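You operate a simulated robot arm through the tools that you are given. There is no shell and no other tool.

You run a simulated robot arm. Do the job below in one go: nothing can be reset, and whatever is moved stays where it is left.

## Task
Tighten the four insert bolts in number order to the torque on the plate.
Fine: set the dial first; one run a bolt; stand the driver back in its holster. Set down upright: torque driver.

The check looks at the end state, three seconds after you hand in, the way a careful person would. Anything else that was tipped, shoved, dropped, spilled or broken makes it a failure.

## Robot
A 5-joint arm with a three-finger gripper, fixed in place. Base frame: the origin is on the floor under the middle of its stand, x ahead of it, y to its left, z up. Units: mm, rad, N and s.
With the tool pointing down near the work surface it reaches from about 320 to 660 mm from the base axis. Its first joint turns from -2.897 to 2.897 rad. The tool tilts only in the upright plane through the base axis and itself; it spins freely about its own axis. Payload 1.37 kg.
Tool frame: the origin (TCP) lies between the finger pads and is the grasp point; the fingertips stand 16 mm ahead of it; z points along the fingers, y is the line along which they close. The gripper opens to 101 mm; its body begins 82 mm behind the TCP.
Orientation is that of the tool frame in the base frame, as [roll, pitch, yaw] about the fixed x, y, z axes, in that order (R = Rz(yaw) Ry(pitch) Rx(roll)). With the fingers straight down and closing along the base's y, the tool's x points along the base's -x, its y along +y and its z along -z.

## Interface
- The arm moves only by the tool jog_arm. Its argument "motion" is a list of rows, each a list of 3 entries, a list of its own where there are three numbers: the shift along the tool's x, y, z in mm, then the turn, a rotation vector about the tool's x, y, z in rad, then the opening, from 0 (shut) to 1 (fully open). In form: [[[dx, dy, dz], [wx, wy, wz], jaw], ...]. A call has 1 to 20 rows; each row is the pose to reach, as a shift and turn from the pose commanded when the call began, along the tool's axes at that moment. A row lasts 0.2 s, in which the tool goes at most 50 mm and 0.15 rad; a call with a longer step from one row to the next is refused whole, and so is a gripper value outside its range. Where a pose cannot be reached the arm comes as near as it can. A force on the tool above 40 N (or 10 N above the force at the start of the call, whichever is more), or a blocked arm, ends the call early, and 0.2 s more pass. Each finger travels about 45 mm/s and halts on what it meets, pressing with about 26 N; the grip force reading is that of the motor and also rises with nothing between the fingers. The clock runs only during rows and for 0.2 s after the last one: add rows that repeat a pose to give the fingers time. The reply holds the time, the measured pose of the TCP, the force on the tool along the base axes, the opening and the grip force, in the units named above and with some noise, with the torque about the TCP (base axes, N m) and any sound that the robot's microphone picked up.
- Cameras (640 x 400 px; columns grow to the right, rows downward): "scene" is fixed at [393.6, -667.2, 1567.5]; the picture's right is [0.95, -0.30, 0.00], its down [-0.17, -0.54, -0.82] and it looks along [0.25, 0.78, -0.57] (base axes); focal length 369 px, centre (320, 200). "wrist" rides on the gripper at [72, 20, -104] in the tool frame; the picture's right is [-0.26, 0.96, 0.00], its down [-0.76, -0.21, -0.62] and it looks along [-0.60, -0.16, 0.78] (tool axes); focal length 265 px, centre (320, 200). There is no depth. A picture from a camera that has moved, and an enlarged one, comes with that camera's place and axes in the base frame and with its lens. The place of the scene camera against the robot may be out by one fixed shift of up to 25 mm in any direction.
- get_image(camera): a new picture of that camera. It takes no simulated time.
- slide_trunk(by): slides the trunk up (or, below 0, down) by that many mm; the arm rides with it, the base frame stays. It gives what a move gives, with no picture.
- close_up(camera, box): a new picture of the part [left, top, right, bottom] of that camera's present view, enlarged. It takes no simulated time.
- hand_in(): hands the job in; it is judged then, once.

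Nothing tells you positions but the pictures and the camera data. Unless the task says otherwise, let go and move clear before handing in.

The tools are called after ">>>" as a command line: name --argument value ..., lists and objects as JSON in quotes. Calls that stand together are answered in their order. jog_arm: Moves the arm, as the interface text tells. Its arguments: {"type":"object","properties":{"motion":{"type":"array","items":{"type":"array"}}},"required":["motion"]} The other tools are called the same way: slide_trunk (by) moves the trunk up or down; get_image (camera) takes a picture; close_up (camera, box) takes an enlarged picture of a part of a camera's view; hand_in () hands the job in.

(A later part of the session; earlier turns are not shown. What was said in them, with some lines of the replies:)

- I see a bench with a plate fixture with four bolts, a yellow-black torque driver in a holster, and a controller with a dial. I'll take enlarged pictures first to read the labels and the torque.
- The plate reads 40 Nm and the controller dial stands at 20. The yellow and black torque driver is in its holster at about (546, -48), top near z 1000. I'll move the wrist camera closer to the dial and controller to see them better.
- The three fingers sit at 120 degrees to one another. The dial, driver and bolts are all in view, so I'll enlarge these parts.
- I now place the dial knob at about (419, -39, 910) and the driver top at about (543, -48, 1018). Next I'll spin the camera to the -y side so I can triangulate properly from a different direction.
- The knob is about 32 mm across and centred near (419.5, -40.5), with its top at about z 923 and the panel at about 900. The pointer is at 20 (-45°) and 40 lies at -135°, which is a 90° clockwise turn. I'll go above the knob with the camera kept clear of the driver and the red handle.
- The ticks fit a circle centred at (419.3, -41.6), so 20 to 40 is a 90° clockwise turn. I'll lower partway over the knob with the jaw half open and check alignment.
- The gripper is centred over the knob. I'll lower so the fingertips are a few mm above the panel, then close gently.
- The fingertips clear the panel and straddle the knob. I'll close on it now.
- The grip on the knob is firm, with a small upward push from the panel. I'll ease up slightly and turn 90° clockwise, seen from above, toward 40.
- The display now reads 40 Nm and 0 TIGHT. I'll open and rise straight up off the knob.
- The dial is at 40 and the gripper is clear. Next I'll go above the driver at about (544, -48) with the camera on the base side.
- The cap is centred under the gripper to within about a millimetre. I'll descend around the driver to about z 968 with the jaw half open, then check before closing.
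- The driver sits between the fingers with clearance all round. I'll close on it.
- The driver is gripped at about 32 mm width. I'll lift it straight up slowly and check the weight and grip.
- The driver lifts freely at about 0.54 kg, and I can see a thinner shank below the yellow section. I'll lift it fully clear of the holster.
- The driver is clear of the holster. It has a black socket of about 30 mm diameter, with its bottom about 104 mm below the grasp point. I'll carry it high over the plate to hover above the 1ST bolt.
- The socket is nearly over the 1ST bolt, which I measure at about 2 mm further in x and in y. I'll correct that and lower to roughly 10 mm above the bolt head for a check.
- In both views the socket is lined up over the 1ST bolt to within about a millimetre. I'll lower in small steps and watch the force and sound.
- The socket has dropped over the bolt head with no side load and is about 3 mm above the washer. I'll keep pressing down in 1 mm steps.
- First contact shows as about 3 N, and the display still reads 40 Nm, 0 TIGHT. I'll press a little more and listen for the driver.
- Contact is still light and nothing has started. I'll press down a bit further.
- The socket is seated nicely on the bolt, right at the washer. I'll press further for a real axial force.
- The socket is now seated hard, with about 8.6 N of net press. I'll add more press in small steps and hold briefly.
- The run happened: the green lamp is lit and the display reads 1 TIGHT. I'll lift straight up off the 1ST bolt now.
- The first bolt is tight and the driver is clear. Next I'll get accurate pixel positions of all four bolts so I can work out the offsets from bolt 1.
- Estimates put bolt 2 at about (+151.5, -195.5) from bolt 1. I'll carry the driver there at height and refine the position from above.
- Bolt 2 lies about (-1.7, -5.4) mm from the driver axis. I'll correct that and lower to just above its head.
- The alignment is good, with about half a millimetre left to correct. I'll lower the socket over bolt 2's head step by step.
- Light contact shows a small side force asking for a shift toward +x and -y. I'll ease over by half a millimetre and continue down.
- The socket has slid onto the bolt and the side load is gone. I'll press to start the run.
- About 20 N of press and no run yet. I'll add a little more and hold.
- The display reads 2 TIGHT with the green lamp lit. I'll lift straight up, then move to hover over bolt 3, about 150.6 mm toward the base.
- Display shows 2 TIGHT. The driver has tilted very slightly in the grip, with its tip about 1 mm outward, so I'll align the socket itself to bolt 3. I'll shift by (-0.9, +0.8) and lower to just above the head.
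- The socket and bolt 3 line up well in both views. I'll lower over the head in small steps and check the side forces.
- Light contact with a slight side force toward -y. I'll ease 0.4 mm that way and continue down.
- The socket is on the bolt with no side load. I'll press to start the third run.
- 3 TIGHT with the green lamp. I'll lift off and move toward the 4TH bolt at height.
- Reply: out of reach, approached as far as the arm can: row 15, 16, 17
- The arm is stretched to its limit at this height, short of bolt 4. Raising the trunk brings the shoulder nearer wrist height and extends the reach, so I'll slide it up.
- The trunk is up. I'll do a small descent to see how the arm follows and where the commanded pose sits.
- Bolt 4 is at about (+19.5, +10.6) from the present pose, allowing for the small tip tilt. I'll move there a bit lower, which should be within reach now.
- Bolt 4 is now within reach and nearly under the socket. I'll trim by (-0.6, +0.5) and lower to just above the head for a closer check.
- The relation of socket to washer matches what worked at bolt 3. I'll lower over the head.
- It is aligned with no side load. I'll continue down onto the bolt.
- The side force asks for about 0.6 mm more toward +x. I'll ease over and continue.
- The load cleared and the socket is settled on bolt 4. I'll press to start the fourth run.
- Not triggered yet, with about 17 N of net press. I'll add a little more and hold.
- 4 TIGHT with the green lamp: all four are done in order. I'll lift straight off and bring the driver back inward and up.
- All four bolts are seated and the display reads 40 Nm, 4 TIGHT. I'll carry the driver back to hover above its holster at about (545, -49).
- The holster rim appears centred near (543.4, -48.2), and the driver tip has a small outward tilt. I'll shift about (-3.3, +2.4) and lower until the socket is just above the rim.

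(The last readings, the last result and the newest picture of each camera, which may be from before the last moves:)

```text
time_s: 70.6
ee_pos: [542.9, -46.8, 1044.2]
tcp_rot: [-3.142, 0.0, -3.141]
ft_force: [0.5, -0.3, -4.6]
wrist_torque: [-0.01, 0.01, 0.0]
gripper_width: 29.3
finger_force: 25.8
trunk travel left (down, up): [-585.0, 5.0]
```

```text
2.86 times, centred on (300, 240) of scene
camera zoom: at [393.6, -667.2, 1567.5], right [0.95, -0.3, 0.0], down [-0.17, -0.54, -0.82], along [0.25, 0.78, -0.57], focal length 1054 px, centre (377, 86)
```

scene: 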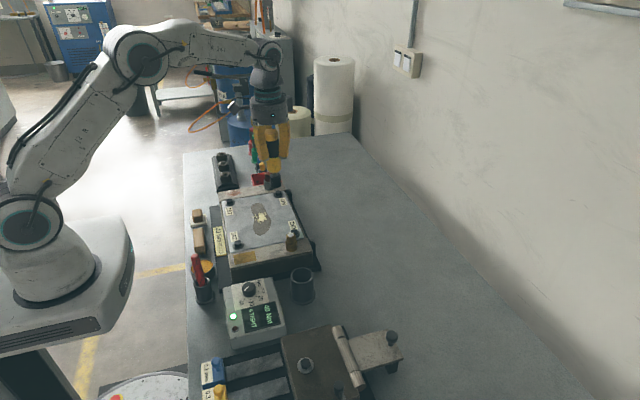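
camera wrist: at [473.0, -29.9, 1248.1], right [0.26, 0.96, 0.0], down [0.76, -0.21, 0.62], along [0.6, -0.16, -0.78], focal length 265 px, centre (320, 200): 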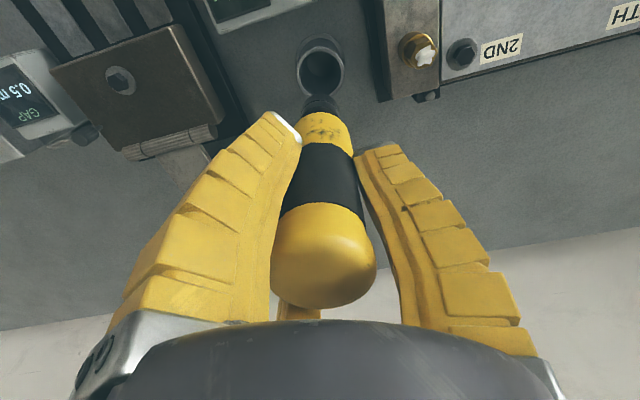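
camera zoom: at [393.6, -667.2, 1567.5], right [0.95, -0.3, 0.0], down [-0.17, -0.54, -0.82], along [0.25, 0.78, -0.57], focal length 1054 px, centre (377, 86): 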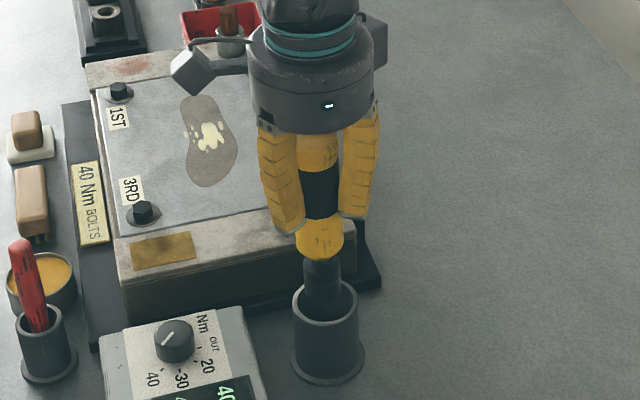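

The socket is over the holster opening. I'll trim by (+0.5, -1.4) and lower into the holster, watching the forces.

>>> jog_arm --motion '[[[-0.5, -1.4, 0], [0, 0, 0], 0.05], [[-0.5, -1.4, 10], [0, 0, 0], 0.05], [[-0.5, -1.4, 20], [0, 0, 0], 0.05], [[-0.5, -1.4, 30], [0, 0, 0], 0.05], [[-0.5, -1.4, 40], [0, 0, 0], 0.05], [[-0.5, -1.4, 40], [0, 0, 0], 0.05]]'

>>> close_up --camera "wrist" --box '[270, 60, 370, 160]'

>>> close_up --camera "scene" --box '[250, 190, 350, 310]'

```text
time_s: 72.0
ee_pos: [541.6, -47.5, 1005.0]
tcp_rot: [3.141, 0.0, 3.141]
ft_force: [-1.0, 0.4, -6.0]
wrist_torque: [-0.02, -0.01, -0.01]
gripper_width: 29.5
finger_force: 26.0
trunk travel left (down, up): [-585.0, 5.0]
```

```text
4.00 times, centred on (320, 110) of wrist
camera zoom: at [469.6, -28.1, 1109.6], right [0.26, 0.96, 0.0], down [0.76, -0.21, 0.62], along [0.6, -0.16, -0.78], focal length 1062 px, centre (320, 560)
```

zoom: 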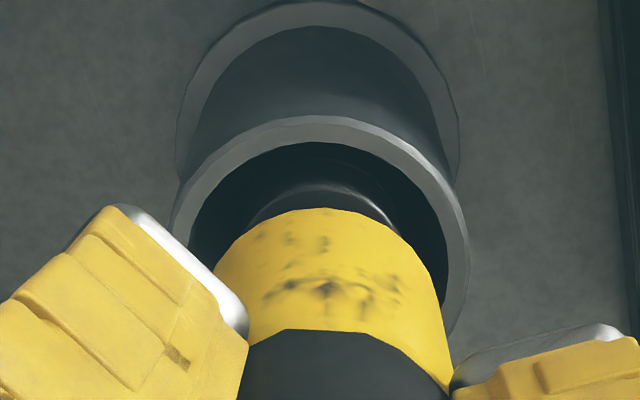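

```text
3.33 times, centred on (300, 250) of scene
camera zoom: at [393.6, -667.2, 1567.5], right [0.95, -0.3, 0.0], down [-0.17, -0.54, -0.82], along [0.25, 0.78, -0.57], focal length 1230 px, centre (387, 33)
```

zoom: 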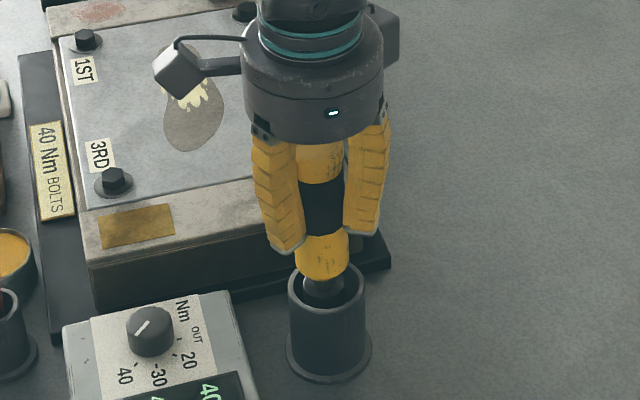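

The driver is centred in the holster mouth. I'll keep lowering, slower near the bottom.

>>> jog_arm --motion '[[[-0.7, -0.2, 8], [0, 0, 0], 0.05], [[-0.7, -0.2, 16], [0, 0, 0], 0.05], [[-0.7, -0.2, 24], [0, 0, 0], 0.05], [[-0.7, -0.2, 30], [0, 0, 0], 0.05], [[-0.7, -0.2, 30], [0, 0, 0], 0.05]]'

>>> close_up --camera "scene" --box '[250, 190, 350, 310]'

>>> get_image --camera "wrist"

```text
time_s: 73.2
ee_pos: [542.8, -49.7, 975.8]
tcp_rot: [-3.141, 0.0, 3.141]
ft_force: [-0.5, 0.8, -5.1]
wrist_torque: [0.01, 0.01, 0.01]
gripper_width: 29.3
finger_force: 26.1
trunk travel left (down, up): [-585.0, 5.0]
```

```text
3.33 times, centred on (300, 250) of scene
camera zoom: at [393.6, -667.2, 1567.5], right [0.95, -0.3, 0.0], down [-0.17, -0.54, -0.82], along [0.25, 0.78, -0.57], focal length 1230 px, centre (387, 33)
```

zoom: 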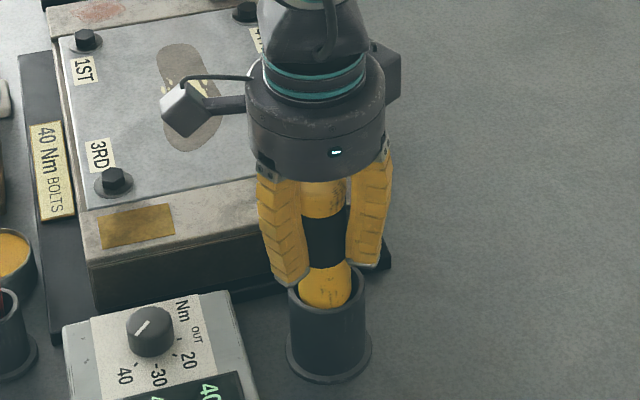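

```text
taken
camera wrist: at [470.7, -28.7, 1079.6], right [0.26, 0.96, 0.0], down [0.76, -0.21, 0.62], along [0.6, -0.16, -0.78], focal length 265 px, centre (320, 200)
```

wrist: 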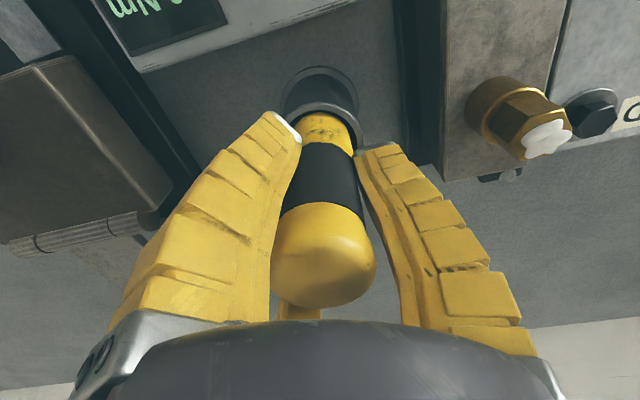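

No contact yet. I'll lower the last few millimetres slowly until the weight is taken.

>>> jog_arm --motion '[[[0, 0, 1.5], [0, 0, 0], 0.05], [[0, 0, 3], [0, 0, 0], 0.05], [[0, 0, 4.5], [0, 0, 0], 0.05], [[0, 0, 4.5], [0, 0, 0], 0.05]]'

```text
time_s: 74.2
ee_pos: [542.8, -49.6, 970.8]
tcp_rot: [3.141, 0.001, 3.141]
ft_force: [-0.6, -0.1, -4.2]
wrist_torque: [0.0, -0.03, 0.01]
gripper_width: 29.4
finger_force: 25.8
trunk travel left (down, up): [-585.0, 5.0]
```

Still hanging free at z 970.8. I'll continue in 1 mm steps.

>>> jog_arm --motion '[[[0, 0, 1], [0, 0, 0], 0.05], [[0, 0, 2], [0, 0, 0], 0.05], [[0, 0, 3], [0, 0, 0], 0.05], [[0, 0, 3], [0, 0, 0], 0.05]]'

```text
time_s: 75.2
ee_pos: [543.1, -49.3, 968.9]
tcp_rot: [-3.141, 0.001, 3.141]
ft_force: [1.9, -0.6, 4.2]
wrist_torque: [-0.08, 0.0, 0.03]
gripper_width: 31.1
finger_force: 25.9
trunk travel left (down, up): [-585.0, 5.0]
```

The driver is standing on the holster floor. I'll relieve the press slightly, then open the fingers gently.

>>> jog_arm --motion '[[[0, 0, -1], [0, 0, 0], 0.05], [[0, 0, -1], [0, 0, 0], 0.2], [[0, 0, -1], [0, 0, 0], 0.28], [[0, 0, -1], [0, 0, 0], 0.36], [[0, 0, -1], [0, 0, 0], 0.44], [[0, 0, -1], [0, 0, 0], 0.5], [[0, 0, -1], [0, 0, 0], 0.5]]'

>>> get_image --camera "wrist"

>>> close_up --camera "scene" --box '[250, 190, 350, 310]'

```text
time_s: 76.8
ee_pos: [541.7, -49.5, 969.3]
tcp_rot: [3.141, 0.0, 3.141]
ft_force: [-0.4, -0.6, 0.7]
wrist_torque: [0.01, 0.0, 0.0]
gripper_width: 54.4
finger_force: 3.1
trunk travel left (down, up): [-585.0, 5.0]
```

```text
taken
camera wrist: at [470.1, -28.6, 1073.4], right [0.26, 0.96, 0.0], down [0.76, -0.21, 0.62], along [0.6, -0.16, -0.78], focal length 265 px, centre (320, 200)
```

wrist: 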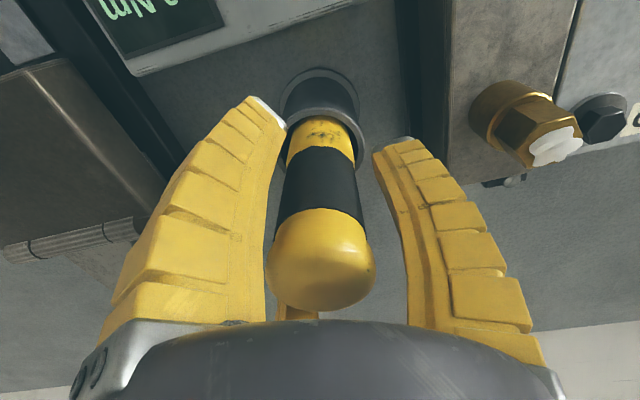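

```text
3.33 times, centred on (300, 250) of scene
camera zoom: at [393.6, -667.2, 1567.5], right [0.95, -0.3, 0.0], down [-0.17, -0.54, -0.82], along [0.25, 0.78, -0.57], focal length 1230 px, centre (387, 33)
```

zoom: 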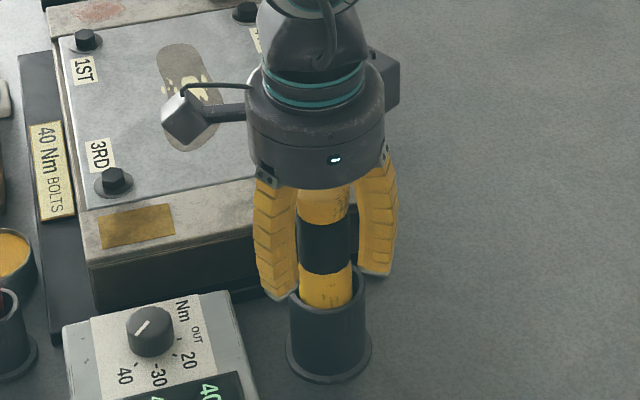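

The driver is released and stands upright in its holster. I'll open a bit wider for clearance and rise straight up.

>>> jog_arm --motion '[[[0, 0, 0], [0, 0, 0], 0.6], [[0, 0, 0], [0, 0, 0], 0.7], [[0, 0, 0], [0, 0, 0], 0.7], [[0, 0, -10], [0, 0, 0], 0.7], [[0, 0, -30], [0, 0, 0], 0.7], [[0, 0, -60], [0, 0, 0], 0.7], [[0, 0, -95], [0, 0, 0], 0.7], [[0, 0, -135], [0, 0, 0], 0.7], [[0, 0, -180], [0, 0, 0], 0.7], [[0, 0, -180], [0, 0, 0], 0.7]]'

>>> get_image --camera "wrist"

>>> get_image --camera "scene"

>>> close_up --camera "scene" --box '[180, 170, 340, 340]'

```text
time_s: 79.0
ee_pos: [542.1, -47.9, 1149.0]
tcp_rot: [-3.14, 0.0, 3.139]
ft_force: [0.6, -0.3, 1.3]
wrist_torque: [0.0, 0.0, 0.0]
gripper_width: 73.5
finger_force: 2.1
trunk travel left (down, up): [-585.0, 5.0]
```

```text
taken
camera wrist: at [469.7, -27.7, 1253.8], right [0.26, 0.96, 0.0], down [0.76, -0.21, 0.62], along [0.6, -0.16, -0.78], focal length 265 px, centre (320, 200)
```

wrist: 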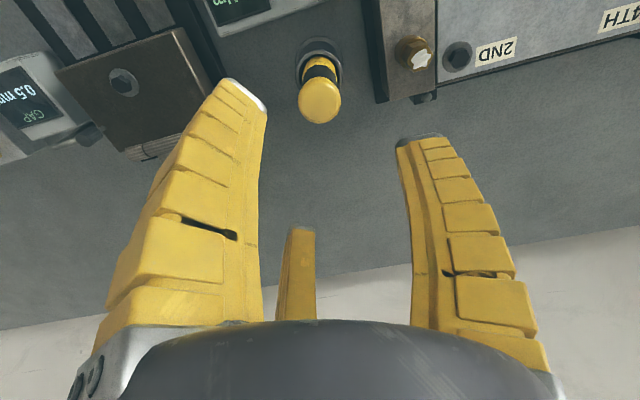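

```text
taken
```

scene: 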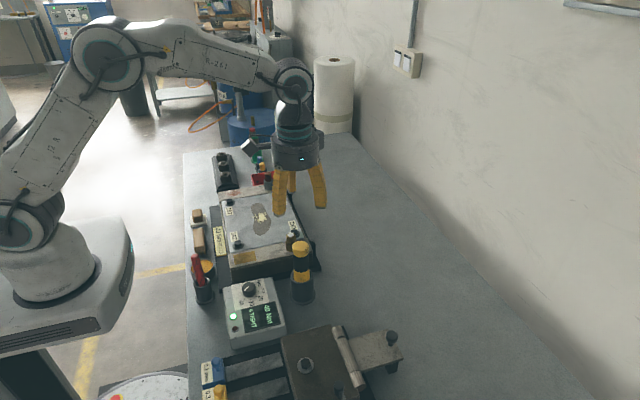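

```text
2.35 times, centred on (260, 255) of scene
camera zoom: at [393.6, -667.2, 1567.5], right [0.95, -0.3, 0.0], down [-0.17, -0.54, -0.82], along [0.25, 0.78, -0.57], focal length 868 px, centre (461, 71)
```

zoom: 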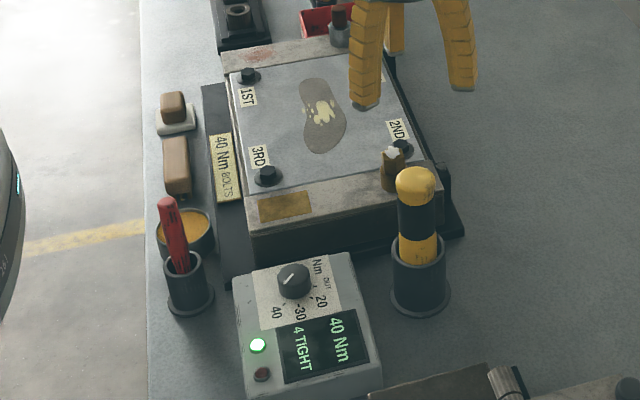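

The driver is back in its holster and the gripper is clear. I'll do a last close inspection of the driver, bolts and display.

>>> close_up --camera "scene" --box '[270, 230, 334, 310]'

>>> close_up --camera "scene" --box '[205, 175, 325, 255]'

>>> close_up --camera "scene" --box '[220, 270, 300, 350]'

>>> close_up --camera "wrist" --box '[260, 10, 380, 140]'

```text
5.00 times, centred on (302, 270) of scene
camera zoom: at [393.6, -667.2, 1567.5], right [0.95, -0.3, 0.0], down [-0.17, -0.54, -0.82], along [0.25, 0.78, -0.57], focal length 1844 px, centre (410, -150)
```

zoom: 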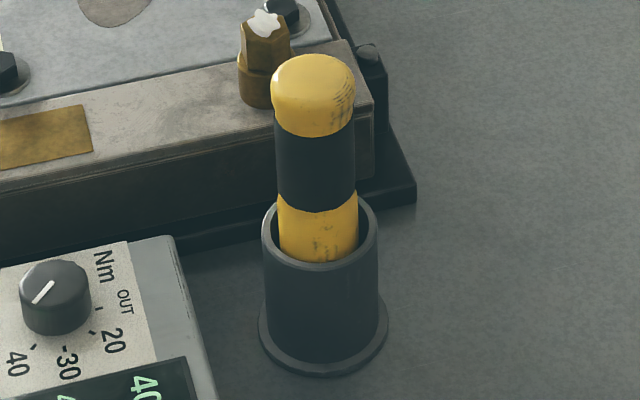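

```text
5.00 times, centred on (265, 215) of scene
camera zoom: at [393.6, -667.2, 1567.5], right [0.95, -0.3, 0.0], down [-0.17, -0.54, -0.82], along [0.25, 0.78, -0.57], focal length 1844 px, centre (595, 125)
```

zoom: 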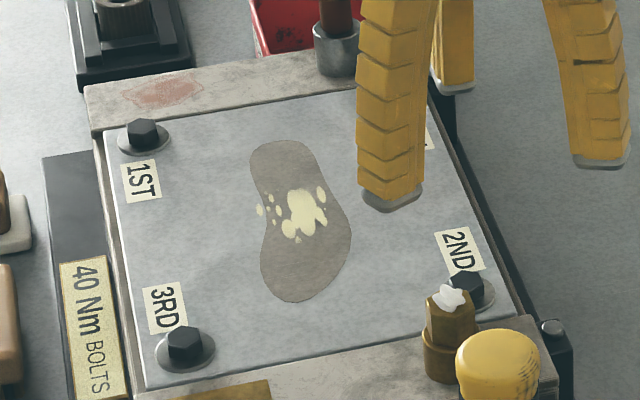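

```text
5.00 times, centred on (260, 310) of scene
camera zoom: at [393.6, -667.2, 1567.5], right [0.95, -0.3, 0.0], down [-0.17, -0.54, -0.82], along [0.25, 0.78, -0.57], focal length 1844 px, centre (620, -350)
```

zoom: 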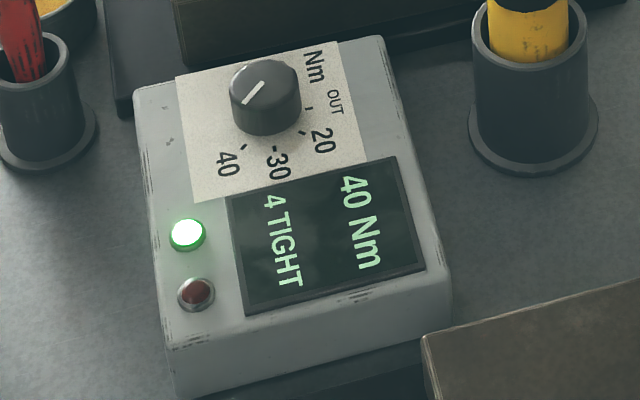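

```text
3.08 times, centred on (320, 75) of wrist
camera zoom: at [469.7, -27.7, 1253.8], right [0.26, 0.96, 0.0], down [0.76, -0.21, 0.62], along [0.6, -0.16, -0.78], focal length 817 px, centre (320, 585)
```

zoom: 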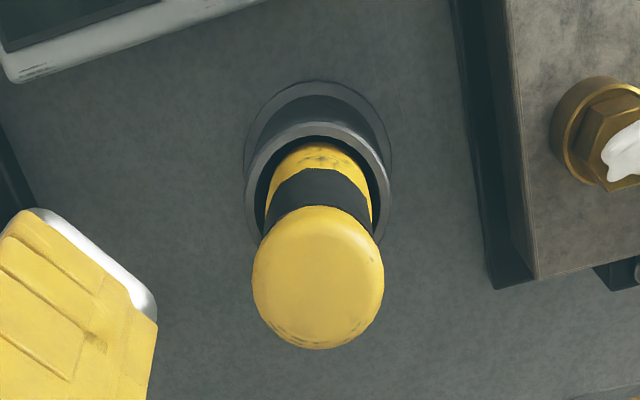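

The four bolts are tight in order at 40 Nm and the display shows 4 TIGHT with the green lamp. The driver stands upright in its holster, nothing else has moved, and the gripper is clear, so I'm handing in.

>>> hand_in

```text
The job is handed in.
```

The four insert bolts are tightened in number order at the plate's 40 Nm, and the job is handed in; the check's result hasn't come back.

- **Dial:** I set it from 20 to 40 Nm before picking up the driver, and the display showed 40 Nm throughout.
- **Bolts:** each bolt got one run, in the order 1ST, 2ND, 3RD, 4TH. The count went up by one with the green lamp each time and ended at 4 TIGHT.
- **Reach:** bolt 4 was out of reach at first, so I raised the trunk 60 mm. It was still raised at hand-in.
- **Driver:** it stands upright in its holster and the gripper is open and clear above it.

In the last pictures nothing else on the bench looked tipped, shoved or dropped.
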